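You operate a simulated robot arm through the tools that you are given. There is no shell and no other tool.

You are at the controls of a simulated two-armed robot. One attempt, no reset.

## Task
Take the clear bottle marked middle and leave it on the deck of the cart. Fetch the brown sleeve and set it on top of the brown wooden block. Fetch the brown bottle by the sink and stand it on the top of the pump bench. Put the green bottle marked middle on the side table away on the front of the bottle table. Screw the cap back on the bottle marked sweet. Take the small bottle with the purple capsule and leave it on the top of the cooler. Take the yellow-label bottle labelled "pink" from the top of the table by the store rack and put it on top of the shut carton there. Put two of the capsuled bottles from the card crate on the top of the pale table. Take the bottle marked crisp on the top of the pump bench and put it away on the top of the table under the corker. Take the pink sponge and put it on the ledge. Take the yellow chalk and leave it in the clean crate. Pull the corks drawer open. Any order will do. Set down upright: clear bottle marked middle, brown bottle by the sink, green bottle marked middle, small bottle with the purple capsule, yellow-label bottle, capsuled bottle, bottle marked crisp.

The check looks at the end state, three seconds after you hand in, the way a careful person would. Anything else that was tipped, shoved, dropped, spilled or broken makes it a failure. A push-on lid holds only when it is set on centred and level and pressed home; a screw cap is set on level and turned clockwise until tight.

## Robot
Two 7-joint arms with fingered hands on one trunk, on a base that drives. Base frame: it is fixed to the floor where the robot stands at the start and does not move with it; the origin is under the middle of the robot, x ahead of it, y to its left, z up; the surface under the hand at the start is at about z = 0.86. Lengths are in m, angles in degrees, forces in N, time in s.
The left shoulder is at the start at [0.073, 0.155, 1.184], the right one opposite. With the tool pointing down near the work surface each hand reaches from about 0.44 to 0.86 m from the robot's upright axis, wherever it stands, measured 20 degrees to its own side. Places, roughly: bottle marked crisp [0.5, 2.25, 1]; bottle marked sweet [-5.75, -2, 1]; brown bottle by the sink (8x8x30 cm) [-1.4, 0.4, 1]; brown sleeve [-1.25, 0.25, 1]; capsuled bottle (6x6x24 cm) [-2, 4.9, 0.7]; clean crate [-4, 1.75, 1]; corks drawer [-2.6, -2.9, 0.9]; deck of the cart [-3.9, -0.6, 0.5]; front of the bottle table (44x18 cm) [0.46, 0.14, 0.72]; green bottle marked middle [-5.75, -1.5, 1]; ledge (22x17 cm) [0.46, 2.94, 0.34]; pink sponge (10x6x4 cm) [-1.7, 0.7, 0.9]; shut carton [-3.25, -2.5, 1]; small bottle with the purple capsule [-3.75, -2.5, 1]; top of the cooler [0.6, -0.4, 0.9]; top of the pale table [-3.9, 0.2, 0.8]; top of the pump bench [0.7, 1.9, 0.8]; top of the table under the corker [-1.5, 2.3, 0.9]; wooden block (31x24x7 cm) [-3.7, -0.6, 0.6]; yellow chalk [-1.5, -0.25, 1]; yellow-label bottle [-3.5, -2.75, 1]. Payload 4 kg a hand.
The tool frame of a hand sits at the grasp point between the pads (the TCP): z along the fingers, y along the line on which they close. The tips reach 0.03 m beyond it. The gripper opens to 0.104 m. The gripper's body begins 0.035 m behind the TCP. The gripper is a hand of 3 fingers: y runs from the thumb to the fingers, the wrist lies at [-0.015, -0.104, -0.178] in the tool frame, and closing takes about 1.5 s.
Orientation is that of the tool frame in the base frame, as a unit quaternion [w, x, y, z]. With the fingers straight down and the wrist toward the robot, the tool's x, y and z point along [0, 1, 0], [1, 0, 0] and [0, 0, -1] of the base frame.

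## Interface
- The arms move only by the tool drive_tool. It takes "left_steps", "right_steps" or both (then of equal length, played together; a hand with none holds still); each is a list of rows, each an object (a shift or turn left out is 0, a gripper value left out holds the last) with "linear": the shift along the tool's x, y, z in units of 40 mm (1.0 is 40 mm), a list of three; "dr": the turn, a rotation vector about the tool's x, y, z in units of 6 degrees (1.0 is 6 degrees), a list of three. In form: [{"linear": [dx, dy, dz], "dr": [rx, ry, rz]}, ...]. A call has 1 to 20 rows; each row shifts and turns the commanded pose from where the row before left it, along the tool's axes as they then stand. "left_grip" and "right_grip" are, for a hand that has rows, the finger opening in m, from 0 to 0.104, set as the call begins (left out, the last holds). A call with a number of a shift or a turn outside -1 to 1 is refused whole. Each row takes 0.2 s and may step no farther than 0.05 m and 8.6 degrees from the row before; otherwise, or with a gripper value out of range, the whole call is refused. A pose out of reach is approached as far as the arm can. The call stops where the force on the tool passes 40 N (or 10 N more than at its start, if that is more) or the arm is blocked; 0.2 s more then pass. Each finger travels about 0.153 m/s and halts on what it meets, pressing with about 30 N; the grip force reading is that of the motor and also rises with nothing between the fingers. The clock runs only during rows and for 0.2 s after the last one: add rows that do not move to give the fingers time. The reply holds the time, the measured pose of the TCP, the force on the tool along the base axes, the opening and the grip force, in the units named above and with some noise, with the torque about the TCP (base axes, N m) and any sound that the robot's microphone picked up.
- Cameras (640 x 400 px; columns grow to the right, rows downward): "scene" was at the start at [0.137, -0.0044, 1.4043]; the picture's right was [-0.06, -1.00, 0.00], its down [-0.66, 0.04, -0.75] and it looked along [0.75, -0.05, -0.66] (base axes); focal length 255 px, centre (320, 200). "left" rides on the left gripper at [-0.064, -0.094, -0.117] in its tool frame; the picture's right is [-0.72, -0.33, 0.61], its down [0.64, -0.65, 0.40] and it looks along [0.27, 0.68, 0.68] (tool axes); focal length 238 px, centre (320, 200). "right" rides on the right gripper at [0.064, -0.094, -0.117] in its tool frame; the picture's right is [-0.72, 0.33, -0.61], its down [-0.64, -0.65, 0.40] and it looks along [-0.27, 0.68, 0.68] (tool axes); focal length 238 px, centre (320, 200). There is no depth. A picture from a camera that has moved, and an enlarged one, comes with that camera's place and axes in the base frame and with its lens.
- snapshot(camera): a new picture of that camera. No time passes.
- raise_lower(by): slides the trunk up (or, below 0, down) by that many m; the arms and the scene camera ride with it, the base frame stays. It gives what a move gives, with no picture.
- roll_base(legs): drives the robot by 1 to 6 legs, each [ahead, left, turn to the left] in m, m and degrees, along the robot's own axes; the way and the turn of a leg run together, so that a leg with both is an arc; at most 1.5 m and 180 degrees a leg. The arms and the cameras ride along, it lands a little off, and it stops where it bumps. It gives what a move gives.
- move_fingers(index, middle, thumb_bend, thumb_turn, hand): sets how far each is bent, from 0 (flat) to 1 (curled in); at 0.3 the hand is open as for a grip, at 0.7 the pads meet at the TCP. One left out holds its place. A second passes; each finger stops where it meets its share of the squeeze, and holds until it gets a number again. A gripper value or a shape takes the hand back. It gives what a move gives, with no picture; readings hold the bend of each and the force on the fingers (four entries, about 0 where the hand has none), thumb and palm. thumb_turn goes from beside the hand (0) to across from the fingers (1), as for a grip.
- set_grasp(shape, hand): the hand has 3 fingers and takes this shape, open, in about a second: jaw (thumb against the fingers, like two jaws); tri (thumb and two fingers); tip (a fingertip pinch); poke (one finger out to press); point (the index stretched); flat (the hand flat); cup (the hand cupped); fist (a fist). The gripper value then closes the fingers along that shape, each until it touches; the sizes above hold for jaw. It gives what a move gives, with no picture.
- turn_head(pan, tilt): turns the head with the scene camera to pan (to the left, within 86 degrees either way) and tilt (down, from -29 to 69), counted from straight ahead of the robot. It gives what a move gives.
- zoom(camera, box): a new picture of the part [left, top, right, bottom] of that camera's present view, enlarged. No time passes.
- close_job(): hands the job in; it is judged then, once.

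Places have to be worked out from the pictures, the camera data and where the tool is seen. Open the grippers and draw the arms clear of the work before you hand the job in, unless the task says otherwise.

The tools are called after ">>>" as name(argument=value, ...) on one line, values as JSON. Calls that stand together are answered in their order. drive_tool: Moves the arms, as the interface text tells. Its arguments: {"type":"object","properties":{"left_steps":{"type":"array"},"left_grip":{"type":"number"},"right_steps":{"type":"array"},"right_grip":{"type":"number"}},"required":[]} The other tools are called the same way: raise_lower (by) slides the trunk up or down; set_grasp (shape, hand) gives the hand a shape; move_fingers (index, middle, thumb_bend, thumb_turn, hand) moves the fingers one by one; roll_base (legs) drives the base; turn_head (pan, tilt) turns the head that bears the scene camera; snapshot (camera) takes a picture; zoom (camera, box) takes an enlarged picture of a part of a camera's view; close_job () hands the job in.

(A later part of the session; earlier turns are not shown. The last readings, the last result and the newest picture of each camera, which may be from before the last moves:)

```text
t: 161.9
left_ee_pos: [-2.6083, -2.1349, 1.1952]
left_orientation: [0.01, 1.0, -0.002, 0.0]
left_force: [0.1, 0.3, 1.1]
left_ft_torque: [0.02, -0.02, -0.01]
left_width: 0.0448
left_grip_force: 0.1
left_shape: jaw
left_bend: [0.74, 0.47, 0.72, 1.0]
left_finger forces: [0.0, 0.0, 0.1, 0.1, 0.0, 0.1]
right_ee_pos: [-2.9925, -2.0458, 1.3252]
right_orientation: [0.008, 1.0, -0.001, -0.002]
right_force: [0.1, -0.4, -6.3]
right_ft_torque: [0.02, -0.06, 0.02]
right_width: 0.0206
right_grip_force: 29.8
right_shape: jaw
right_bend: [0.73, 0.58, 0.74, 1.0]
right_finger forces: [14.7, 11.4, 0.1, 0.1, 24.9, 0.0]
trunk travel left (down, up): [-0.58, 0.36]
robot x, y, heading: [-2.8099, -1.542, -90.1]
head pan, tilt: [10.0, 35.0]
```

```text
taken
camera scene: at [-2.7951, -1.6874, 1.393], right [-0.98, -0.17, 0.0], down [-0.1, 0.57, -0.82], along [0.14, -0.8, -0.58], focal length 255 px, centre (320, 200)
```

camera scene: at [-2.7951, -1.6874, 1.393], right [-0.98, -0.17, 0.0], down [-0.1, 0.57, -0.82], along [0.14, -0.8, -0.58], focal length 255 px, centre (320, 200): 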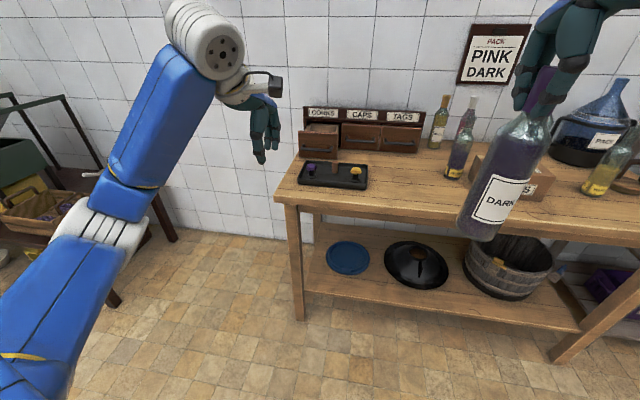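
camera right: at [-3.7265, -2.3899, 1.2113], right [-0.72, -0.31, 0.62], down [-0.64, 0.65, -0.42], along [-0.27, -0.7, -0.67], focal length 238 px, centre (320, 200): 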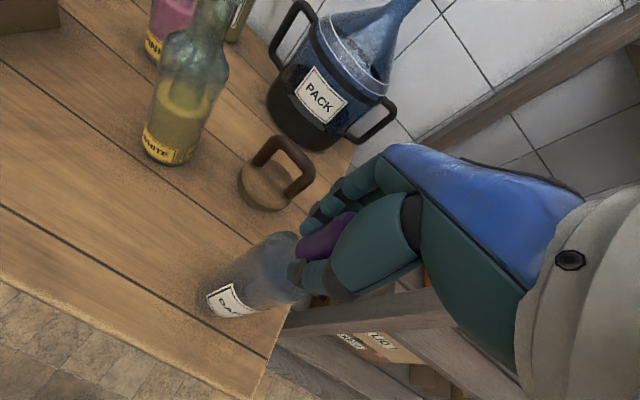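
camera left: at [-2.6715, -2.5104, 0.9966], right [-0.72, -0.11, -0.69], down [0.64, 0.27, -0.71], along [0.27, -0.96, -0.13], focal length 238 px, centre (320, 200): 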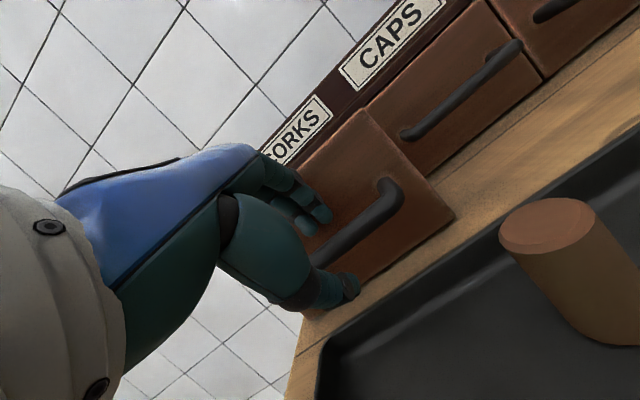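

Next the side table in the west. I turn to face −x and drive along y ≈ −1.55.

>>> roll_base(legs=[[0, 0, -90], [1.4, 0, 0]])

>>> turn_head(pan=0, tilt=25)

>>> snapshot(camera="scene")

```text
t: 172.7
left_ee_pos: [-4.7946, -1.7596, 1.1978]
left_orientation: [-0.008, -0.706, 0.708, 0.008]
left_force: [0.0, 0.0, 0.2]
left_ft_torque: [0.01, 0.01, 0.0]
left_width: 0.0448
left_grip_force: 0.0
left_shape: jaw
left_bend: [0.74, 0.47, 0.72, 1.0]
left_finger forces: [0.1, 0.0, 0.0, 0.0, 0.1, 0.0]
right_ee_pos: [-4.7028, -1.3726, 1.3275]
right_orientation: [-0.008, -0.706, 0.708, 0.009]
right_force: [-0.3, -0.1, -6.6]
right_ft_torque: [0.0, 0.01, 0.0]
right_width: 0.0204
right_grip_force: 29.9
right_shape: jaw
right_bend: [0.73, 0.58, 0.74, 1.0]
right_finger forces: [15.3, 11.3, 0.0, 0.0, 24.2, 0.1]
trunk travel left (down, up): [-0.58, 0.36]
robot x, y, heading: [-4.2092, -1.557, 180.0]
head pan, tilt: [10.0, 35.0]
```

```text
t: 173.4
left_ee_pos: [-4.7923, -1.7587, 1.1983]
left_orientation: [-0.009, -0.706, 0.708, 0.008]
left_force: [0.7, -0.5, 0.4]
left_ft_torque: [-0.03, -0.03, -0.02]
left_width: 0.045
left_grip_force: 0.1
left_shape: jaw
left_bend: [0.74, 0.47, 0.72, 1.0]
left_finger forces: [0.0, 0.1, 0.0, 0.0, 0.1, 0.0]
right_ee_pos: [-4.7009, -1.3747, 1.3289]
right_orientation: [-0.009, -0.706, 0.709, 0.009]
right_force: [-1.1, -0.2, -6.5]
right_ft_torque: [-0.04, -0.03, 0.0]
right_width: 0.0206
right_grip_force: 30.3
right_shape: jaw
right_bend: [0.73, 0.58, 0.74, 1.0]
right_finger forces: [15.3, 11.5, 0.0, 0.0, 24.7, 0.0]
trunk travel left (down, up): [-0.58, 0.36]
robot x, y, heading: [-4.2051, -1.5597, 179.8]
head pan, tilt: [0.0, 25.0]
```

```text
taken
camera scene: at [-4.3547, -1.5557, 1.409], right [0.0, 1.0, 0.0], down [0.43, 0.0, -0.9], along [-0.9, 0.0, -0.43], focal length 255 px, centre (320, 200)
```

scene: 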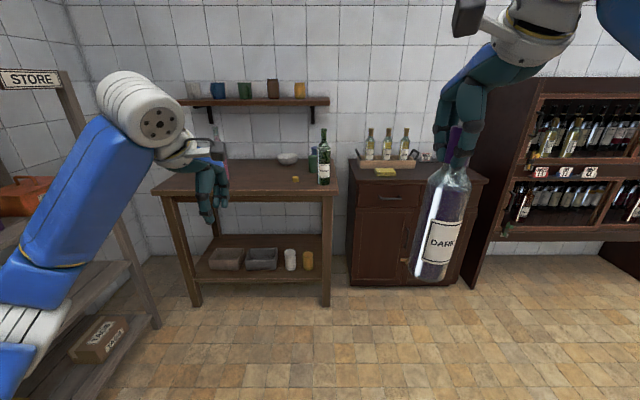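

The side table shows the green bottle at right, a small yellow cap, and another bottle behind my left hand. I move closer and look.

>>> roll_base(legs=[[0.45, 0.2, 0]])

>>> drive_tool(left_steps=[{"linear": [0.9, -0.4, -0.5]}, {"linear": [0.9, -0.4, -0.5]}, {"linear": [0.9, -0.4, -0.5]}, {"linear": [0.5, -0.4, -0.5]}, {"linear": [0, 0, 0]}])

>>> turn_head(pan=0, tilt=30)

>>> snapshot(camera="scene")

>>> zoom(camera="scene", box=[140, 90, 380, 240])

```text
t: 176.2
left_ee_pos: [-5.2313, -1.9459, 1.2008]
left_orientation: [-0.012, -0.703, 0.711, 0.008]
left_force: [0.6, 0.3, -0.7]
left_ft_torque: [0.01, 0.0, -0.02]
left_width: 0.045
left_grip_force: 0.1
left_shape: jaw
left_bend: [0.74, 0.47, 0.72, 1.0]
left_finger forces: [0.0, 0.0, 0.0, 0.0, 0.0, 0.0]
right_ee_pos: [-5.136, -1.5613, 1.328]
right_orientation: [-0.009, -0.703, 0.712, 0.01]
right_force: [0.5, 0.5, -7.2]
right_ft_torque: [0.03, -0.01, 0.02]
right_width: 0.0205
right_grip_force: 30.0
right_shape: jaw
right_bend: [0.73, 0.58, 0.74, 1.0]
right_finger forces: [15.1, 11.7, 0.0, 0.0, 24.6, 0.0]
trunk travel left (down, up): [-0.58, 0.36]
robot x, y, heading: [-4.644, -1.7537, 179.6]
head pan, tilt: [0.0, 25.0]
```

```text
t: 177.4
left_ee_pos: [-5.1673, -2.0777, 1.2776]
left_orientation: [-0.011, -0.703, 0.711, 0.009]
left_force: [-0.1, 0.7, -0.4]
left_ft_torque: [0.0, 0.02, 0.0]
left_width: 0.045
left_grip_force: 0.1
left_shape: jaw
left_bend: [0.74, 0.47, 0.72, 1.0]
left_finger forces: [0.0, 0.0, 0.1, 0.0, 0.0, 0.1]
right_ee_pos: [-5.1357, -1.566, 1.3302]
right_orientation: [-0.008, -0.703, 0.711, 0.01]
right_force: [0.2, -0.1, -7.1]
right_ft_torque: [-0.02, -0.01, 0.01]
right_width: 0.0207
right_grip_force: 29.8
right_shape: jaw
right_bend: [0.73, 0.58, 0.74, 1.0]
right_finger forces: [15.4, 11.7, 0.0, 0.1, 24.5, 0.1]
trunk travel left (down, up): [-0.58, 0.36]
robot x, y, heading: [-4.6463, -1.7513, 179.7]
head pan, tilt: [0.0, 25.0]
```

```text
t: 178.1
left_ee_pos: [-5.1666, -2.0777, 1.2775]
left_orientation: [-0.01, -0.702, 0.712, 0.01]
left_force: [0.5, 0.0, -0.6]
left_ft_torque: [0.04, 0.01, -0.01]
left_width: 0.0449
left_grip_force: 0.1
left_shape: jaw
left_bend: [0.74, 0.47, 0.72, 1.0]
left_finger forces: [0.0, 0.1, 0.1, 0.0, 0.1, 0.0]
right_ee_pos: [-5.1369, -1.5662, 1.3301]
right_orientation: [-0.008, -0.702, 0.712, 0.01]
right_force: [0.7, -0.2, -6.7]
right_ft_torque: [-0.03, -0.01, -0.01]
right_width: 0.0202
right_grip_force: 30.4
right_shape: jaw
right_bend: [0.73, 0.58, 0.74, 1.0]
right_finger forces: [15.2, 11.6, 0.0, 0.0, 24.6, 0.1]
trunk travel left (down, up): [-0.58, 0.36]
robot x, y, heading: [-4.6441, -1.7549, 179.6]
head pan, tilt: [0.0, 30.0]
```

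```text
taken
camera scene: at [-4.7911, -1.7513, 1.4012], right [0.01, 1.0, 0.0], down [0.5, 0.0, -0.86], along [-0.86, 0.01, -0.5], focal length 255 px, centre (320, 200)
```

scene: 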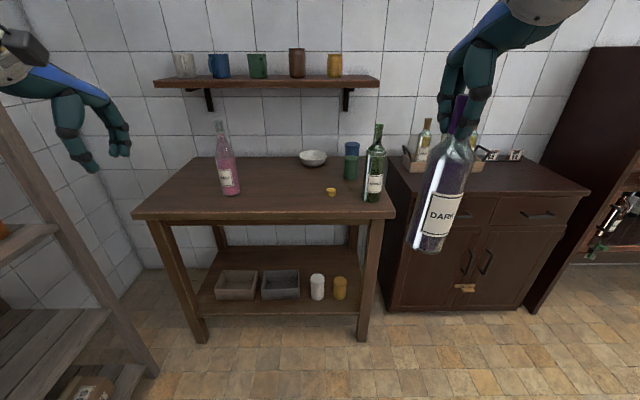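

```text
2.67 times, centred on (260, 165) of scene
camera zoom: at [-4.7911, -1.7513, 1.4012], right [0.01, 1.0, 0.0], down [0.5, 0.0, -0.86], along [-0.86, 0.01, -0.5], focal length 681 px, centre (480, 293)
```

zoom: 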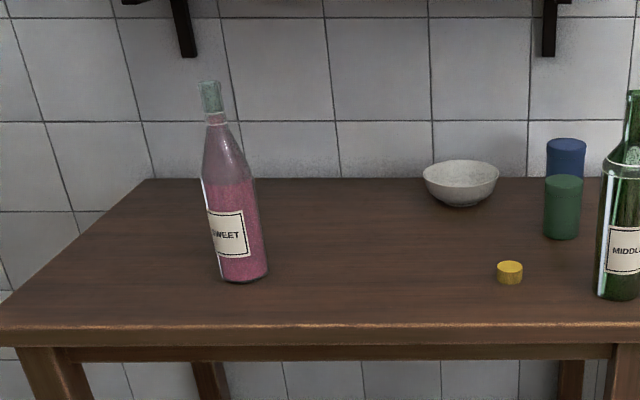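

SWEET (uncapped) stands at about (-5.79, -2.13, top ≈1.165), the yellow screw cap at (-5.763, -1.693), the green MIDDLE at (-5.735, -1.526). I move the held purple-capsule bottle out of the way to the right and drive in.

>>> drive_tool(right_steps=[{"linear": [-0.8, -0.35, -0.2]}, {"linear": [-0.8, -0.35, -0.2]}, {"linear": [-0.8, -0.35, -0.2]}, {"linear": [-0.8, -0.35, -0.2]}, {"linear": [-0.8, -0.35, -0.2]}, {"linear": [-0.8, -0.35, -0.2]}, {"linear": [0, 0, 0]}])

>>> roll_base(legs=[[0.54, 0.09, 0]])

>>> turn_head(pan=5, tilt=42)

>>> snapshot(camera="scene")

>>> snapshot(camera="left")

```text
t: 179.7
left_ee_pos: [-5.1674, -2.0748, 1.2777]
left_orientation: [-0.012, -0.702, 0.712, 0.008]
left_force: [-0.2, 0.7, 0.2]
left_ft_torque: [0.01, 0.02, 0.01]
left_width: 0.0451
left_grip_force: 0.0
left_shape: jaw
left_bend: [0.74, 0.47, 0.72, 1.0]
left_finger forces: [0.1, 0.1, 0.0, 0.0, 0.1, 0.0]
right_ee_pos: [-5.0494, -1.3699, 1.375]
right_orientation: [-0.009, -0.703, 0.711, 0.01]
right_force: [0.0, -1.2, -6.6]
right_ft_torque: [-0.07, 0.05, 0.03]
right_width: 0.0204
right_grip_force: 30.1
right_shape: jaw
right_bend: [0.73, 0.58, 0.74, 1.0]
right_finger forces: [16.0, 11.2, 0.0, 0.0, 24.4, 0.0]
trunk travel left (down, up): [-0.58, 0.36]
robot x, y, heading: [-4.6427, -1.7532, 179.3]
head pan, tilt: [0.0, 30.0]
```

```text
t: 182.8
left_ee_pos: [-5.6932, -2.1748, 1.28]
left_orientation: [0.012, 0.708, -0.706, -0.009]
left_force: [-0.1, 1.0, -0.5]
left_ft_torque: [0.03, -0.02, -0.03]
left_width: 0.0448
left_grip_force: 0.1
left_shape: jaw
left_bend: [0.74, 0.47, 0.72, 1.0]
left_finger forces: [0.1, 0.0, 0.0, 0.0, 0.0, 0.1]
right_ee_pos: [-5.5853, -1.4692, 1.3757]
right_orientation: [0.01, 0.708, -0.706, -0.01]
right_force: [0.0, -1.0, -6.3]
right_ft_torque: [-0.02, 0.03, 0.01]
right_width: 0.0203
right_grip_force: 29.6
right_shape: jaw
right_bend: [0.73, 0.58, 0.74, 1.0]
right_finger forces: [15.3, 11.8, 0.1, 0.0, 24.3, 0.1]
trunk travel left (down, up): [-0.58, 0.36]
robot x, y, heading: [-5.1795, -1.8422, -179.7]
head pan, tilt: [0.0, 30.0]
```

```text
t: 183.6
left_ee_pos: [-5.6919, -2.1753, 1.2795]
left_orientation: [0.012, 0.708, -0.706, -0.008]
left_force: [-0.4, -0.4, 0.5]
left_ft_torque: [0.02, 0.02, -0.01]
left_width: 0.0447
left_grip_force: 0.1
left_shape: jaw
left_bend: [0.74, 0.47, 0.72, 1.0]
left_finger forces: [0.1, 0.0, 0.1, 0.0, 0.1, 0.0]
right_ee_pos: [-5.5857, -1.4697, 1.3752]
right_orientation: [0.007, 0.708, -0.706, -0.009]
right_force: [-0.4, 1.0, -6.7]
right_ft_torque: [-0.03, 0.0, 0.01]
right_width: 0.0204
right_grip_force: 29.3
right_shape: jaw
right_bend: [0.73, 0.58, 0.74, 1.0]
right_finger forces: [15.3, 11.8, 0.0, 0.0, 24.3, 0.0]
trunk travel left (down, up): [-0.58, 0.36]
robot x, y, heading: [-5.1784, -1.8469, -179.7]
head pan, tilt: [5.0, 42.0]
```

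```text
taken
camera scene: at [-5.3159, -1.8505, 1.383], right [-0.09, 1.0, 0.0], down [0.67, 0.06, -0.74], along [-0.74, -0.07, -0.67], focal length 255 px, centre (320, 200)
```

scene: 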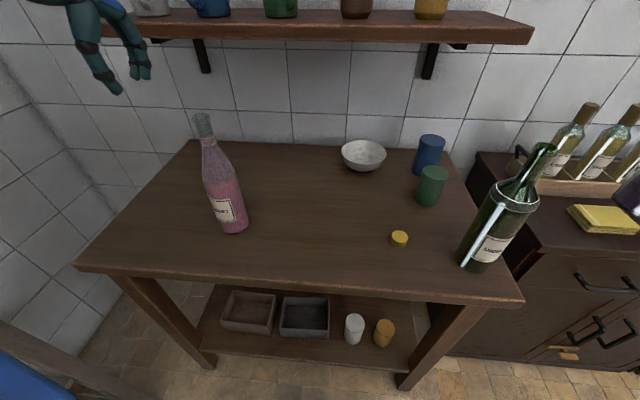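

```text
taken
camera left: at [-5.5966, -2.1104, 1.393], right [0.31, 0.72, -0.63], down [0.64, -0.64, -0.42], along [-0.7, -0.27, -0.66], focal length 238 px, centre (320, 200)
```

left: 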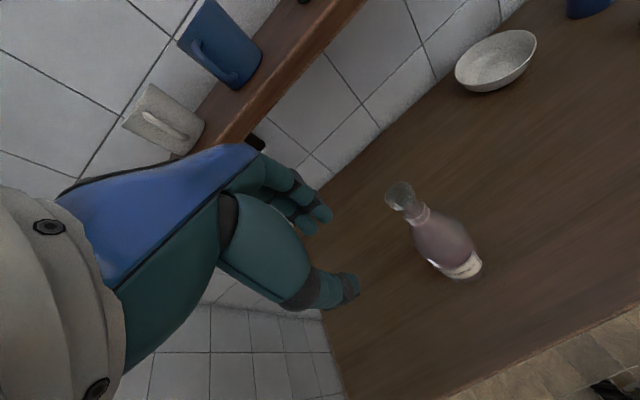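

I zoom to triangulate the bottle mouth and the cap.

>>> zoom(camera="scene", box=[170, 90, 290, 250])

>>> zoom(camera="left", box=[340, 150, 500, 300])

>>> zoom(camera="scene", box=[370, 200, 430, 260])

>>> zoom(camera="scene", box=[440, 120, 580, 290])

```text
2.50 times, centred on (230, 170) of scene
camera zoom: at [-5.3159, -1.8505, 1.383], right [-0.09, 1.0, 0.0], down [0.67, 0.06, -0.74], along [-0.74, -0.07, -0.67], focal length 639 px, centre (545, 275)
```

zoom: 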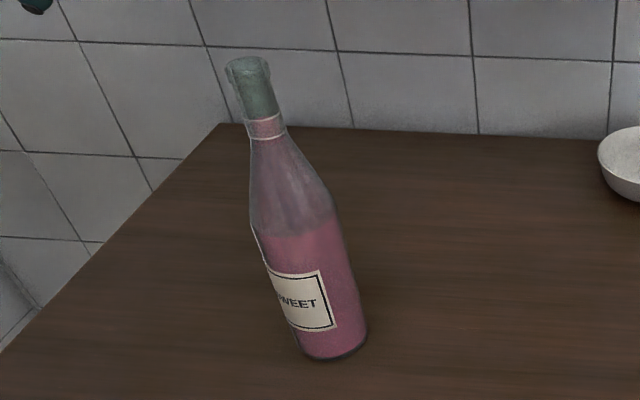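

```text
2.67 times, centred on (420, 225) of left
camera zoom: at [-5.5966, -2.1104, 1.393], right [0.31, 0.72, -0.63], down [0.64, -0.64, -0.42], along [-0.7, -0.27, -0.66], focal length 636 px, centre (53, 133)
```

zoom: 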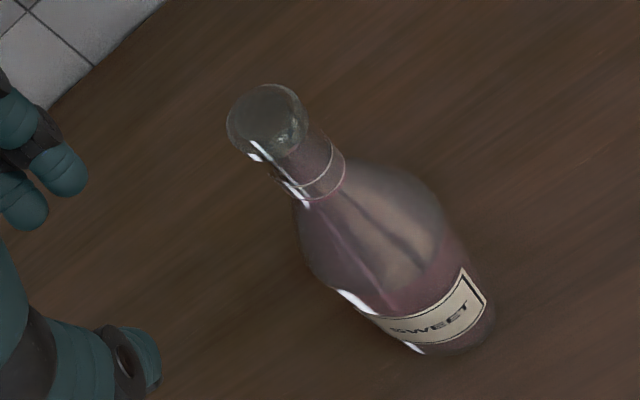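

```text
6.67 times, centred on (400, 230) of scene
camera zoom: at [-5.3159, -1.8505, 1.383], right [-0.09, 1.0, 0.0], down [0.67, 0.06, -0.74], along [-0.74, -0.07, -0.67], focal length 1703 px, centre (-213, 0)
```

zoom: 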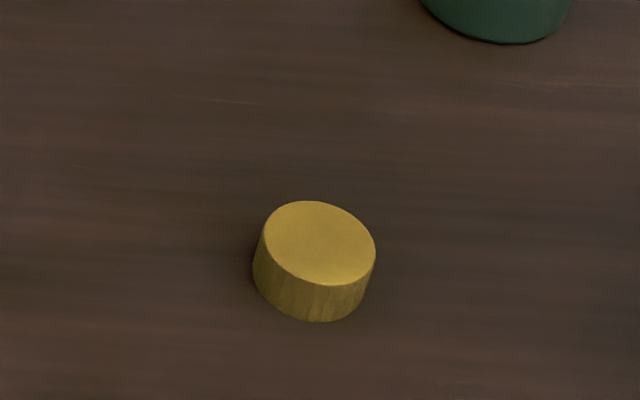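

```text
2.35 times, centred on (510, 205) of scene
camera zoom: at [-5.3159, -1.8505, 1.383], right [-0.09, 1.0, 0.0], down [0.67, 0.06, -0.74], along [-0.74, -0.07, -0.67], focal length 601 px, centre (-127, 188)
```

zoom: 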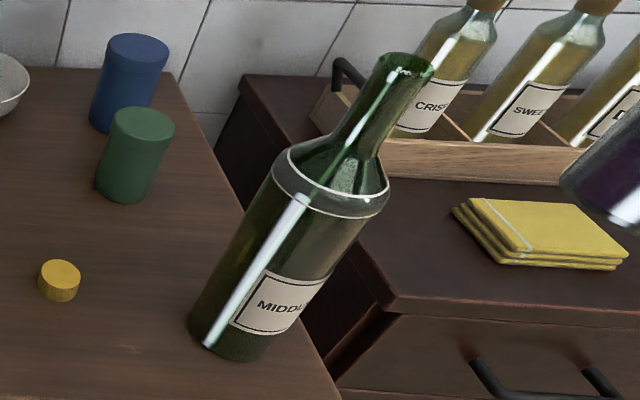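

Mouth of SWEET triangulates to (-5.748, -2.113, 1.18); the cap is about 4 cm wide at (-5.732, -1.695), top near 0.903. I swing the left hand over to the cap at height, then lower to hover.

>>> drive_tool(left_steps=[{"linear": [-0.5, 0.05, 0]}, {"linear": [-0.9, 0.08, 0]}, {"linear": [-0.9, 0.08, 0]}, {"linear": [-0.96, 0.08, 0]}, {"linear": [-0.96, 0.08, 0]}, {"linear": [-0.96, 0.08, 0]}, {"linear": [-0.96, 0.08, 0]}, {"linear": [-0.96, 0.08, 0]}, {"linear": [-0.96, 0.08, 0]}, {"linear": [-0.96, 0.08, 0]}, {"linear": [-0.96, 0.08, 0]}, {"linear": [-0.96, 0.08, 0]}, {"linear": [-0.96, 0.06, 0]}, {"linear": [0, 0, 0.8]}, {"linear": [0, 0, 0.9]}, {"linear": [0, 0, 0.9]}, {"linear": [0, 0, 0.9]}, {"linear": [0, 0, 0.9]}, {"linear": [0, 0, 0.9]}, {"linear": [0, 0, 0]}], left_grip=0.075)

>>> snapshot(camera="left")

>>> snapshot(camera="scene")

```text
t: 187.8
left_ee_pos: [-5.7425, -1.698, 1.0657]
left_orientation: [0.012, 0.708, -0.706, -0.009]
left_force: [-0.3, -0.4, 1.2]
left_ft_torque: [0.0, -0.06, -0.01]
left_width: 0.0747
left_grip_force: 0.0
left_shape: jaw
left_bend: [0.27, 0.37, 0.57, 0.99]
left_finger forces: [0.0, 0.0, 0.0, 0.1, 0.0, 0.1]
right_ee_pos: [-5.5852, -1.4703, 1.3758]
right_orientation: [0.009, 0.709, -0.705, -0.01]
right_force: [0.9, 0.8, -6.5]
right_ft_torque: [0.0, 0.04, -0.03]
right_width: 0.0205
right_grip_force: 30.3
right_shape: jaw
right_bend: [0.73, 0.58, 0.75, 1.0]
right_finger forces: [15.3, 11.9, 0.0, 0.1, 24.3, 0.0]
trunk travel left (down, up): [-0.58, 0.36]
robot x, y, heading: [-5.1788, -1.8448, -179.6]
head pan, tilt: [5.0, 42.0]
```

```text
taken
camera left: at [-5.645, -1.6327, 1.1788], right [0.31, 0.72, -0.63], down [0.64, -0.64, -0.42], along [-0.7, -0.27, -0.66], focal length 238 px, centre (320, 200)
```

left: 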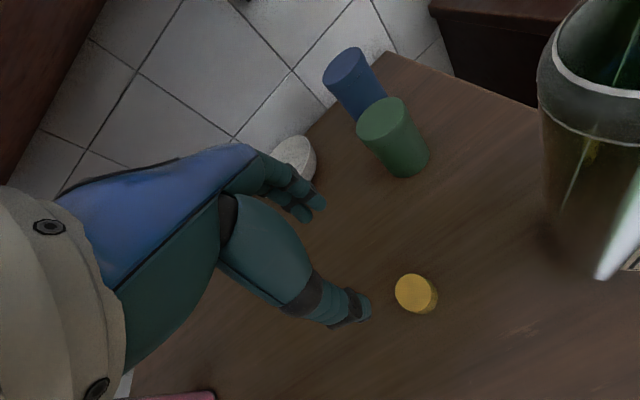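

```text
taken
camera scene: at [-5.3157, -1.8482, 1.383], right [-0.09, 1.0, 0.0], down [0.67, 0.06, -0.74], along [-0.74, -0.07, -0.67], focal length 255 px, centre (320, 200)
```

scene: 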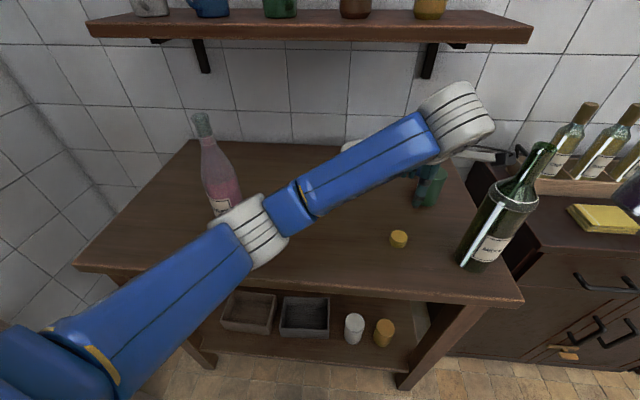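

The cap computes to (-5.730, -1.693). I correct and lower to just above it.

>>> drive_tool(left_steps=[{"linear": [-0.12, -0.31, 0.5]}, {"linear": [0, 0, 0.7]}, {"linear": [0, 0, 0.7]}, {"linear": [0, 0, 0.5]}, {"linear": [0, 0, 0.4]}, {"linear": [0, 0, 0]}])

>>> snapshot(camera="left")

>>> zoom(camera="scene", box=[360, 130, 520, 280])

```text
t: 189.2
left_ee_pos: [-5.7312, -1.6943, 0.9524]
left_orientation: [0.012, 0.708, -0.706, -0.009]
left_force: [-0.1, 0.8, 0.4]
left_ft_torque: [0.0, -0.05, 0.01]
left_width: 0.0746
left_grip_force: 0.0
left_shape: jaw
left_bend: [0.27, 0.37, 0.57, 0.99]
left_finger forces: [0.1, 0.0, 0.0, 0.0, 0.1, 0.0]
right_ee_pos: [-5.5853, -1.4691, 1.3757]
right_orientation: [0.009, 0.708, -0.706, -0.009]
right_force: [-0.1, -0.3, -7.3]
right_ft_torque: [0.03, -0.01, -0.03]
right_width: 0.0206
right_grip_force: 29.8
right_shape: jaw
right_bend: [0.73, 0.58, 0.74, 1.0]
right_finger forces: [15.3, 12.0, 0.1, 0.0, 24.3, 0.1]
trunk travel left (down, up): [-0.58, 0.36]
robot x, y, heading: [-5.1781, -1.8461, -179.7]
head pan, tilt: [5.0, 42.0]
```

```text
taken
camera left: at [-5.6351, -1.6284, 1.0667], right [0.31, 0.72, -0.63], down [0.64, -0.64, -0.42], along [-0.7, -0.27, -0.66], focal length 238 px, centre (320, 200)
```

left: 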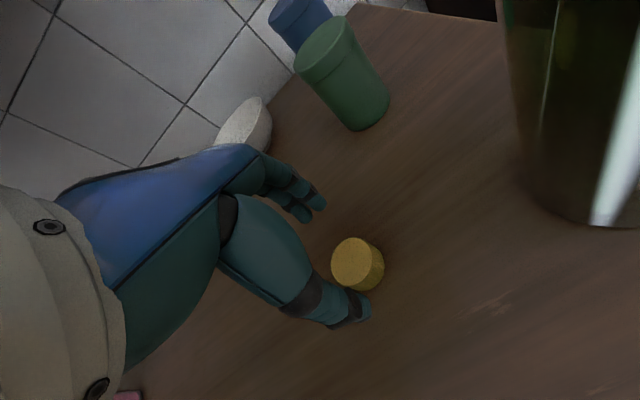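

```text
2.67 times, centred on (440, 205) of scene
camera zoom: at [-5.3159, -1.8478, 1.383], right [-0.09, 1.0, 0.0], down [0.67, 0.06, -0.74], along [-0.74, -0.07, -0.67], focal length 681 px, centre (0, 187)
```

zoom: 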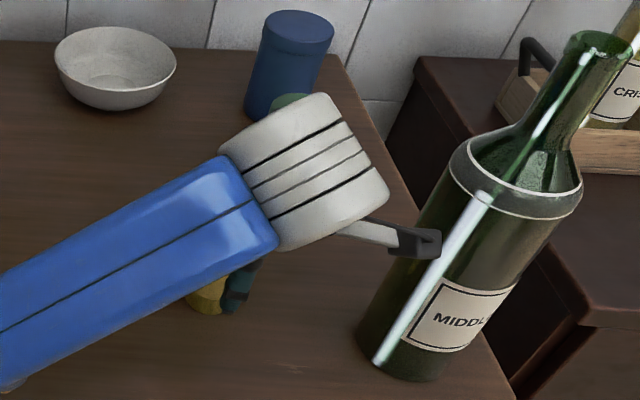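

The cap is nearly centred; I correct 5 mm back and lower to put the fingertips around it.

>>> drive_tool(left_steps=[{"linear": [-0.03, -0.12, 0.25]}, {"linear": [0, 0, 0.25]}, {"linear": [0, 0, 0.25]}, {"linear": [0, 0, 0]}])

>>> snapshot(camera="left")

>>> zoom(camera="left", box=[260, 160, 420, 340])

```text
t: 190.2
left_ee_pos: [-5.7261, -1.6918, 0.9255]
left_orientation: [0.011, 0.708, -0.706, -0.009]
left_force: [-0.1, 0.3, -0.3]
left_ft_torque: [-0.01, 0.0, 0.01]
left_width: 0.0746
left_grip_force: 0.1
left_shape: jaw
left_bend: [0.27, 0.37, 0.57, 0.99]
left_finger forces: [0.1, 0.0, 0.0, 0.0, 0.0, 0.0]
right_ee_pos: [-5.5861, -1.4682, 1.3755]
right_orientation: [0.009, 0.709, -0.705, -0.009]
right_force: [0.7, -0.3, -6.8]
right_ft_torque: [-0.02, 0.01, 0.03]
right_width: 0.0203
right_grip_force: 30.3
right_shape: jaw
right_bend: [0.73, 0.58, 0.74, 1.0]
right_finger forces: [15.4, 12.0, 0.1, 0.1, 24.3, 0.0]
trunk travel left (down, up): [-0.58, 0.36]
robot x, y, heading: [-5.1769, -1.8465, -179.4]
head pan, tilt: [5.0, 42.0]
```

```text
taken
camera left: at [-5.6301, -1.6271, 1.038], right [0.31, 0.72, -0.63], down [0.64, -0.64, -0.42], along [-0.7, -0.27, -0.66], focal length 238 px, centre (320, 200)
```

left: 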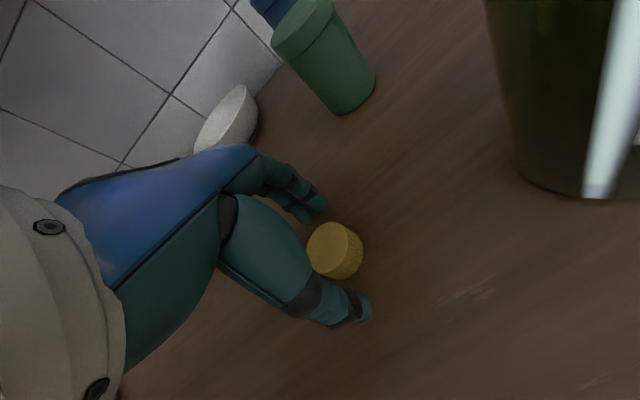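

```text
2.22 times, centred on (340, 250) of left
camera zoom: at [-5.6301, -1.6271, 1.038], right [0.31, 0.72, -0.63], down [0.64, -0.64, -0.42], along [-0.7, -0.27, -0.66], focal length 530 px, centre (276, 89)
```

zoom: 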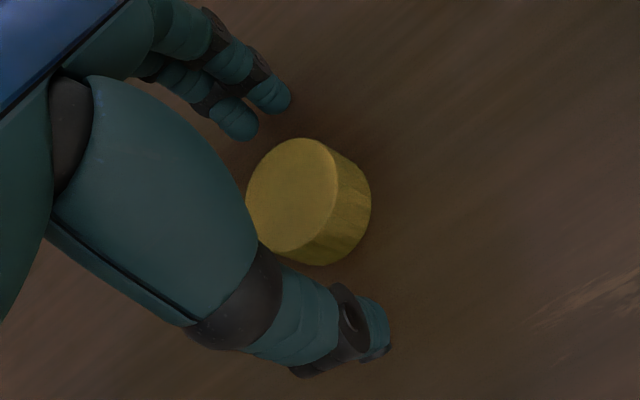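

Well centred. I go 5 mm lower and close gently on the cap.

>>> drive_tool(left_steps=[{"linear": [0, 0, 0.13]}, {"linear": [0, 0, 0]}])

>>> drive_tool(left_steps=[{"linear": [0, 0, 0]}, {"linear": [0, 0, 0]}, {"linear": [0, 0, 0]}, {"linear": [0, 0, 0]}, {"linear": [0, 0, 0]}, {"linear": [0, 0, 0]}], left_grip=0.0)

>>> zoom(camera="left", box=[260, 160, 420, 340])

```text
t: 190.8
left_ee_pos: [-5.7271, -1.6932, 0.9197]
left_orientation: [0.011, 0.709, -0.705, -0.009]
left_force: [-1.1, 0.4, -0.5]
left_ft_torque: [0.0, 0.02, -0.02]
left_width: 0.0748
left_grip_force: 0.0
left_shape: jaw
left_bend: [0.27, 0.37, 0.57, 0.99]
left_finger forces: [0.1, 0.0, 0.0, 0.0, 0.1, 0.1]
right_ee_pos: [-5.5853, -1.4693, 1.3752]
right_orientation: [0.009, 0.709, -0.705, -0.01]
right_force: [-0.5, 0.1, -7.2]
right_ft_torque: [-0.03, 0.0, 0.01]
right_width: 0.0205
right_grip_force: 29.9
right_shape: jaw
right_bend: [0.73, 0.58, 0.74, 1.0]
right_finger forces: [15.5, 11.9, 0.0, 0.0, 24.2, 0.0]
trunk travel left (down, up): [-0.58, 0.36]
robot x, y, heading: [-5.1794, -1.8449, -179.7]
head pan, tilt: [5.0, 42.0]
```

```text
t: 192.2
left_ee_pos: [-5.7273, -1.6933, 0.92]
left_orientation: [0.012, 0.708, -0.706, -0.01]
left_force: [1.4, -0.4, 0.0]
left_ft_torque: [0.0, -0.02, 0.0]
left_width: 0.0299
left_grip_force: 30.2
left_shape: jaw
left_bend: [0.74, 0.54, 0.74, 1.0]
left_finger forces: [16.4, 9.9, 0.0, 0.1, 25.0, 0.0]
right_ee_pos: [-5.5871, -1.4693, 1.3752]
right_orientation: [0.009, 0.708, -0.706, -0.01]
right_force: [0.3, 0.3, -7.7]
right_ft_torque: [0.0, 0.02, 0.06]
right_width: 0.0203
right_grip_force: 29.7
right_shape: jaw
right_bend: [0.73, 0.58, 0.74, 1.0]
right_finger forces: [15.4, 11.9, 0.0, 0.0, 24.2, 0.0]
trunk travel left (down, up): [-0.58, 0.36]
robot x, y, heading: [-5.1798, -1.8471, -179.8]
head pan, tilt: [5.0, 42.0]
```

```text
2.22 times, centred on (340, 250) of left
camera zoom: at [-5.6313, -1.6278, 1.0327], right [0.31, 0.72, -0.63], down [0.64, -0.64, -0.42], along [-0.7, -0.27, -0.66], focal length 530 px, centre (276, 89)
```

zoom: 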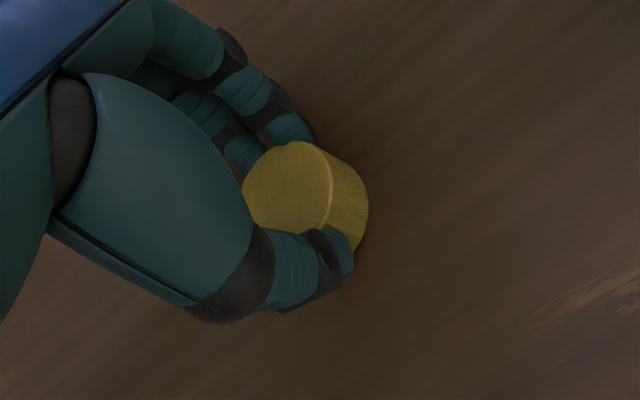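

The cap is gripped at the fingertips. I lift it to z ≈ 1.27 and carry it above the bottle mouth (-5.748, -2.113).

>>> drive_tool(left_steps=[{"linear": [0, 0, -0.4]}, {"linear": [0, 0, -0.8]}, {"linear": [0, 0, -0.95]}, {"linear": [0, 0, -0.95]}, {"linear": [0, 0, -0.95]}, {"linear": [0, 0, -0.95]}, {"linear": [0, 0, -0.95]}, {"linear": [0, 0, -0.95]}, {"linear": [0, 0, -0.95]}, {"linear": [0, 0, -0.95]}, {"linear": [0, 0, 0]}])

>>> drive_tool(left_steps=[{"linear": [0.9, 0.05, 0]}, {"linear": [0.95, 0.05, 0]}, {"linear": [0.95, 0.05, 0]}, {"linear": [0.95, 0.05, 0]}, {"linear": [0.95, 0.05, 0]}, {"linear": [0.95, 0.05, 0]}, {"linear": [0.95, 0.05, 0]}, {"linear": [0.95, 0.05, 0]}, {"linear": [0.95, 0.05, 0]}, {"linear": [0.95, 0.05, 0]}, {"linear": [0.95, 0.05, 0]}, {"linear": [0, 0, 0]}])

>>> snapshot(camera="left")

>>> snapshot(camera="scene")

```text
t: 194.8
left_ee_pos: [-5.7928, -1.7405, 1.2666]
left_orientation: [0.017, 0.749, -0.662, -0.015]
left_force: [0.8, 0.1, 0.0]
left_ft_torque: [0.0, 0.01, -0.01]
left_width: 0.0298
left_grip_force: 30.1
left_shape: jaw
left_bend: [0.74, 0.54, 0.74, 1.0]
left_finger forces: [16.4, 10.1, 0.1, 0.1, 24.9, 0.0]
left hand out of reach, approached as far as the arm can: row 6, 7, 8, 9
right_ee_pos: [-5.5844, -1.4705, 1.3759]
right_orientation: [0.009, 0.709, -0.705, -0.011]
right_force: [-0.1, -0.4, -7.0]
right_ft_torque: [0.01, 0.0, 0.01]
right_width: 0.0201
right_grip_force: 30.2
right_shape: jaw
right_bend: [0.73, 0.58, 0.74, 1.0]
right_finger forces: [15.2, 12.0, 0.1, 0.1, 24.4, 0.1]
trunk travel left (down, up): [-0.58, 0.36]
robot x, y, heading: [-5.1777, -1.8461, -179.7]
head pan, tilt: [5.0, 42.0]
stopped in row 11 (left hand): the arm was blocked; the commanded pose is now the measured one
```

```text
t: 197.3
left_ee_pos: [-5.7762, -2.1541, 1.2672]
left_orientation: [0.016, 0.747, -0.664, -0.013]
left_force: [-0.5, 0.5, 0.5]
left_ft_torque: [-0.01, 0.01, 0.02]
left_width: 0.0298
left_grip_force: 29.7
left_shape: jaw
left_bend: [0.74, 0.54, 0.74, 1.0]
left_finger forces: [16.4, 10.3, 0.1, 0.0, 24.7, 0.0]
left hand out of reach, approached as far as the arm can: row 2, 3
right_ee_pos: [-5.5844, -1.4711, 1.3763]
right_orientation: [0.01, 0.709, -0.705, -0.011]
right_force: [0.0, 0.4, -7.1]
right_ft_torque: [-0.05, 0.04, -0.04]
right_width: 0.0203
right_grip_force: 30.2
right_shape: jaw
right_bend: [0.73, 0.58, 0.75, 1.0]
right_finger forces: [15.4, 11.9, 0.1, 0.1, 24.2, 0.1]
trunk travel left (down, up): [-0.58, 0.36]
robot x, y, heading: [-5.1784, -1.8461, -179.7]
head pan, tilt: [5.0, 42.0]
```

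```text
taken
camera left: at [-5.6867, -2.078, 1.3789], right [0.21, 0.75, -0.63], down [0.7, -0.56, -0.43], along [-0.68, -0.35, -0.65], focal length 238 px, centre (320, 200)
```

left: 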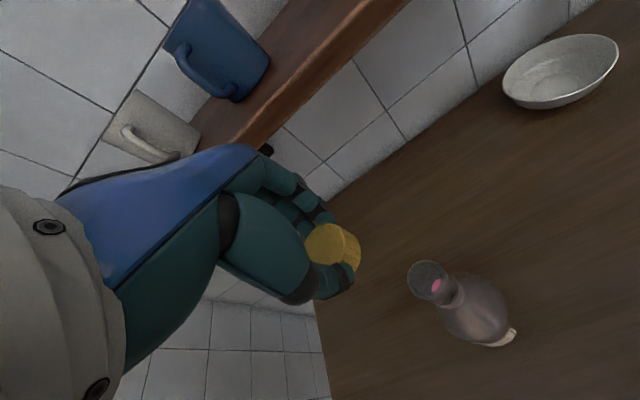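

```text
taken
camera scene: at [-5.3158, -1.8495, 1.383], right [-0.09, 1.0, 0.0], down [0.67, 0.06, -0.74], along [-0.74, -0.07, -0.67], focal length 255 px, centre (320, 200)
```

scene: 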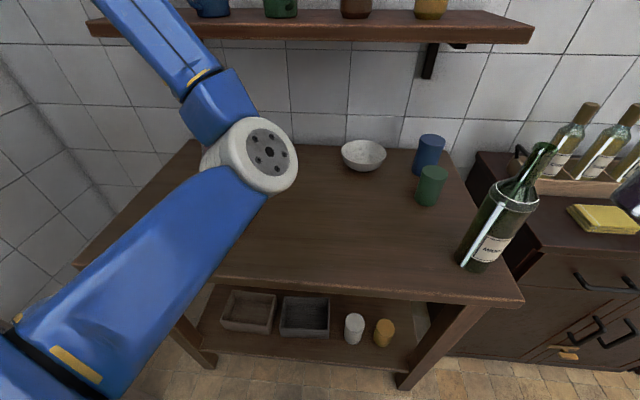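

The arm ran into its limits while lifting across the body, but the cap is still held and no contact shows. The mouth again computes to (-5.750, -2.114); I move over it and check.

>>> drive_tool(left_steps=[{"linear": [-0.46, -0.4, 0]}, {"linear": [-0.46, -0.4, 0]}, {"linear": [0, 0, 0]}])

>>> snapshot(camera="left")

>>> turn_head(pan=30, tilt=30)

>>> snapshot(camera="scene")

>>> snapshot(camera="right")

```text
t: 198.2
left_ee_pos: [-5.7486, -2.1135, 1.2654]
left_orientation: [0.017, 0.747, -0.664, -0.014]
left_force: [0.5, -0.4, -1.4]
left_ft_torque: [0.03, 0.0, 0.0]
left_width: 0.0297
left_grip_force: 30.0
left_shape: jaw
left_bend: [0.74, 0.54, 0.74, 1.0]
left_finger forces: [16.5, 10.4, 0.0, 0.1, 24.7, 0.0]
right_ee_pos: [-5.5846, -1.4719, 1.3768]
right_orientation: [0.009, 0.709, -0.705, -0.011]
right_force: [-0.7, 0.3, -6.9]
right_ft_torque: [-0.01, 0.06, -0.03]
right_width: 0.0202
right_grip_force: 30.7
right_shape: jaw
right_bend: [0.73, 0.58, 0.75, 1.0]
right_finger forces: [15.5, 11.9, 0.0, 0.0, 24.1, 0.0]
trunk travel left (down, up): [-0.58, 0.36]
robot x, y, heading: [-5.177, -1.8459, -179.7]
head pan, tilt: [5.0, 42.0]
```

```text
taken
camera left: at [-5.6593, -2.0392, 1.3778], right [0.21, 0.75, -0.63], down [0.7, -0.56, -0.43], along [-0.68, -0.35, -0.65], focal length 238 px, centre (320, 200)
```

left: 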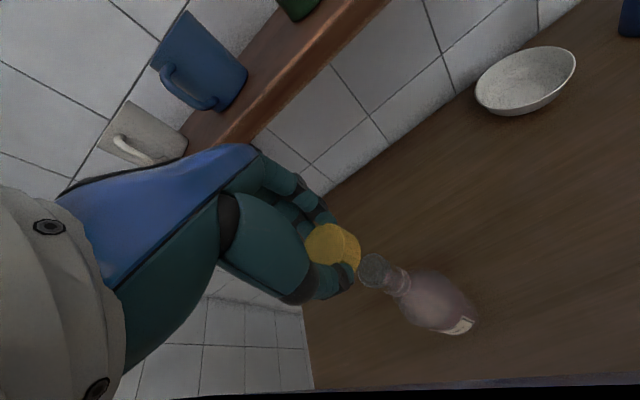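

```text
t: 199.0
left_ee_pos: [-5.7485, -2.1152, 1.2659]
left_orientation: [0.016, 0.747, -0.665, -0.014]
left_force: [-0.2, -0.4, 0.0]
left_ft_torque: [0.0, -0.03, -0.01]
left_width: 0.0297
left_grip_force: 30.1
left_shape: jaw
left_bend: [0.74, 0.54, 0.74, 1.0]
left_finger forces: [16.6, 10.3, 0.1, 0.1, 24.7, 0.1]
right_ee_pos: [-5.5844, -1.4713, 1.376]
right_orientation: [0.009, 0.709, -0.705, -0.011]
right_force: [0.2, 0.0, -7.6]
right_ft_torque: [-0.05, 0.03, 0.03]
right_width: 0.0202
right_grip_force: 29.9
right_shape: jaw
right_bend: [0.73, 0.58, 0.75, 1.0]
right_finger forces: [15.4, 11.9, 0.0, 0.1, 24.2, 0.0]
trunk travel left (down, up): [-0.58, 0.36]
robot x, y, heading: [-5.1779, -1.8482, -179.7]
head pan, tilt: [30.0, 30.0]
```

```text
taken
camera scene: at [-5.3108, -1.8868, 1.4013], right [-0.51, 0.86, 0.0], down [0.43, 0.25, -0.87], along [-0.75, -0.44, -0.5], focal length 255 px, centre (320, 200)
```

scene: 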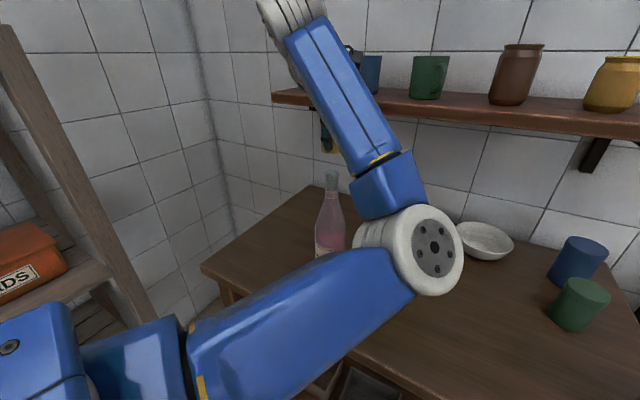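

```text
taken
camera right: at [-5.4859, -1.535, 1.4895], right [-0.31, 0.72, 0.62], down [0.64, 0.64, -0.42], along [-0.7, 0.27, -0.66], focal length 238 px, centre (320, 200)
```

right: 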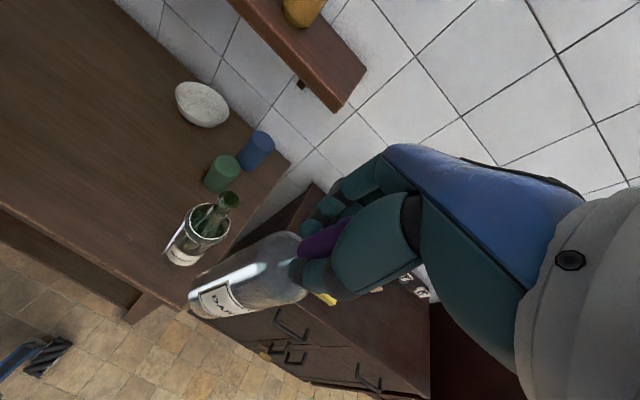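

I zoom to verify alignment of the cap above the mouth from both cameras.

>>> zoom(camera="scene", box=[290, 110, 380, 210])

>>> zoom(camera="left", box=[280, 200, 440, 320])

```text
4.00 times, centred on (335, 160) of scene
camera zoom: at [-5.3108, -1.8868, 1.4013], right [-0.51, 0.86, 0.0], down [0.43, 0.25, -0.87], along [-0.75, -0.44, -0.5], focal length 1022 px, centre (260, 360)
```

zoom: 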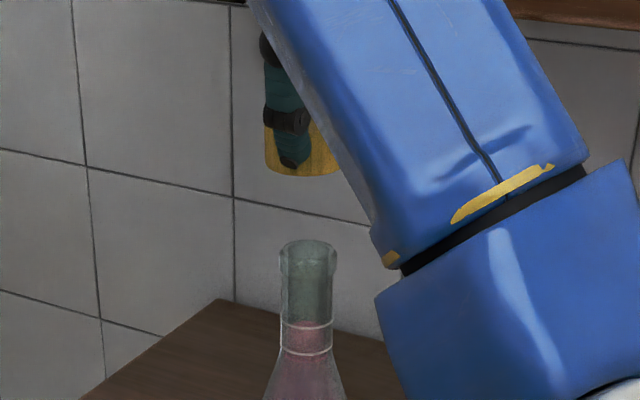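

```text
3.33 times, centred on (360, 260) of left
camera zoom: at [-5.6588, -2.0393, 1.3779], right [0.21, 0.75, -0.63], down [0.7, -0.56, -0.43], along [-0.68, -0.35, -0.65], focal length 794 px, centre (187, 0)
```

zoom: 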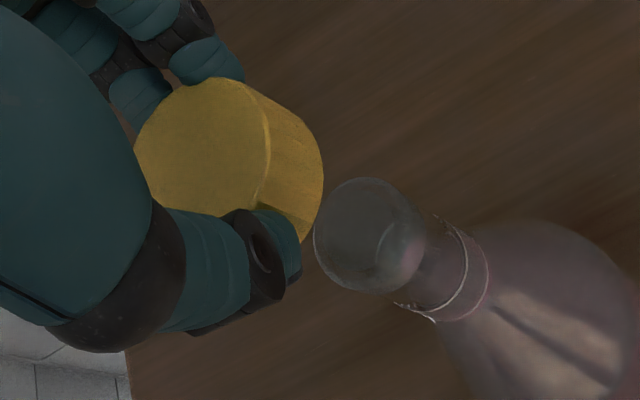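

From the head camera the cap looks a few mm off sideways. I lower to about 1 cm above the mouth where the comparison is direct.

>>> drive_tool(left_steps=[{"linear": [0, 0, 0.3]}, {"linear": [0, 0, 0.3]}, {"linear": [0, 0, 0.3]}, {"linear": [0, 0, 0]}])

>>> zoom(camera="scene", box=[290, 110, 380, 210])

>>> zoom(camera="left", box=[280, 200, 440, 320])

```text
t: 200.0
left_ee_pos: [-5.7506, -2.1148, 1.2315]
left_orientation: [0.017, 0.747, -0.664, -0.014]
left_force: [0.5, -0.2, 0.1]
left_ft_torque: [0.0, 0.01, 0.01]
left_width: 0.0297
left_grip_force: 29.8
left_shape: jaw
left_bend: [0.74, 0.54, 0.74, 1.0]
left_finger forces: [16.5, 10.4, 0.0, 0.0, 24.7, 0.0]
right_ee_pos: [-5.5831, -1.4719, 1.3766]
right_orientation: [0.008, 0.709, -0.705, -0.011]
right_force: [-0.1, -0.3, -7.1]
right_ft_torque: [-0.04, -0.01, 0.01]
right_width: 0.02
right_grip_force: 29.4
right_shape: jaw
right_bend: [0.73, 0.58, 0.75, 1.0]
right_finger forces: [15.3, 12.0, 0.1, 0.0, 24.2, 0.0]
trunk travel left (down, up): [-0.58, 0.36]
robot x, y, heading: [-5.1827, -1.8454, -179.5]
head pan, tilt: [30.0, 30.0]
```

```text
4.00 times, centred on (335, 160) of scene
camera zoom: at [-5.3107, -1.8867, 1.4014], right [-0.51, 0.86, 0.0], down [0.43, 0.25, -0.87], along [-0.75, -0.44, -0.5], focal length 1022 px, centre (260, 360)
```

zoom: 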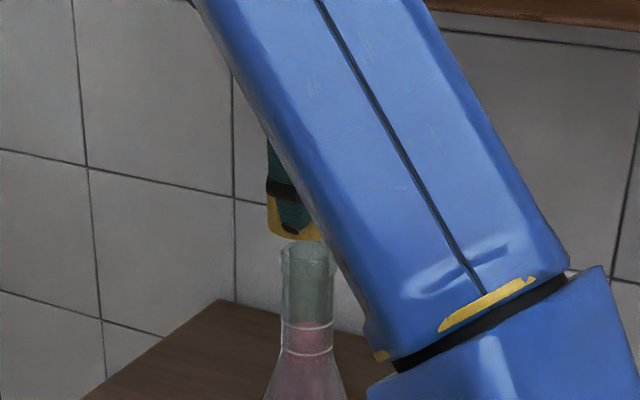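

```text
3.33 times, centred on (360, 260) of left
camera zoom: at [-5.6604, -2.0391, 1.3437], right [0.21, 0.75, -0.63], down [0.7, -0.56, -0.43], along [-0.68, -0.35, -0.65], focal length 794 px, centre (187, 0)
```

zoom: 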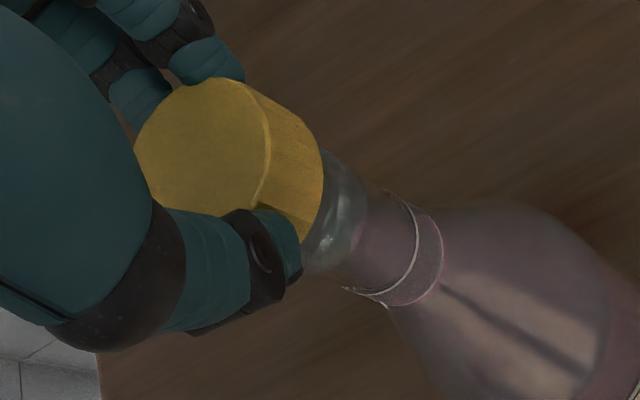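

Accounting for occlusion, the cap is aligned within about 2 mm. I lower in small steps onto the mouth, watching the force.

>>> drive_tool(left_steps=[{"linear": [0, 0, 0.15]}, {"linear": [0, 0, 0.15]}, {"linear": [0, 0, 0.1]}, {"linear": [0, 0, 0]}])

>>> zoom(camera="scene", box=[290, 110, 380, 210])

>>> zoom(camera="left", box=[280, 200, 440, 320])

```text
t: 201.0
left_ee_pos: [-5.749, -2.1136, 1.215]
left_orientation: [0.016, 0.748, -0.663, -0.015]
left_force: [0.7, 0.8, 0.8]
left_ft_torque: [0.0, -0.03, -0.03]
left_width: 0.0297
left_grip_force: 29.9
left_shape: jaw
left_bend: [0.74, 0.54, 0.74, 1.0]
left_finger forces: [16.7, 10.3, 0.1, 0.0, 25.0, 0.1]
right_ee_pos: [-5.5831, -1.4707, 1.3764]
right_orientation: [0.009, 0.709, -0.705, -0.011]
right_force: [0.2, 0.4, -6.5]
right_ft_torque: [0.01, -0.01, 0.0]
right_width: 0.0201
right_grip_force: 29.7
right_shape: jaw
right_bend: [0.73, 0.58, 0.75, 1.0]
right_finger forces: [15.3, 11.9, 0.0, 0.0, 24.1, 0.1]
trunk travel left (down, up): [-0.58, 0.36]
robot x, y, heading: [-5.1752, -1.843, -179.5]
head pan, tilt: [30.0, 30.0]
```

```text
4.00 times, centred on (335, 160) of scene
camera zoom: at [-5.3107, -1.8865, 1.4014], right [-0.51, 0.86, 0.0], down [0.43, 0.25, -0.87], along [-0.75, -0.44, -0.5], focal length 1022 px, centre (260, 360)
```

zoom: 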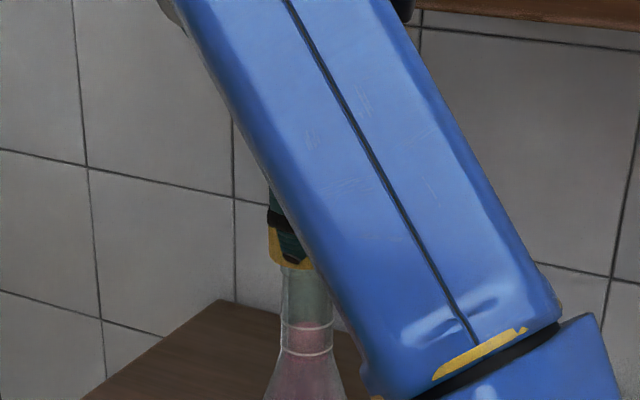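

```text
3.33 times, centred on (360, 260) of left
camera zoom: at [-5.6598, -2.038, 1.328], right [0.21, 0.75, -0.63], down [0.7, -0.56, -0.43], along [-0.68, -0.35, -0.65], focal length 794 px, centre (187, 0)
```

zoom: 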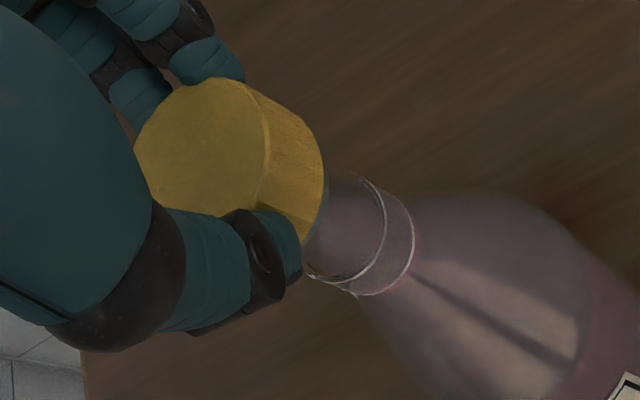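

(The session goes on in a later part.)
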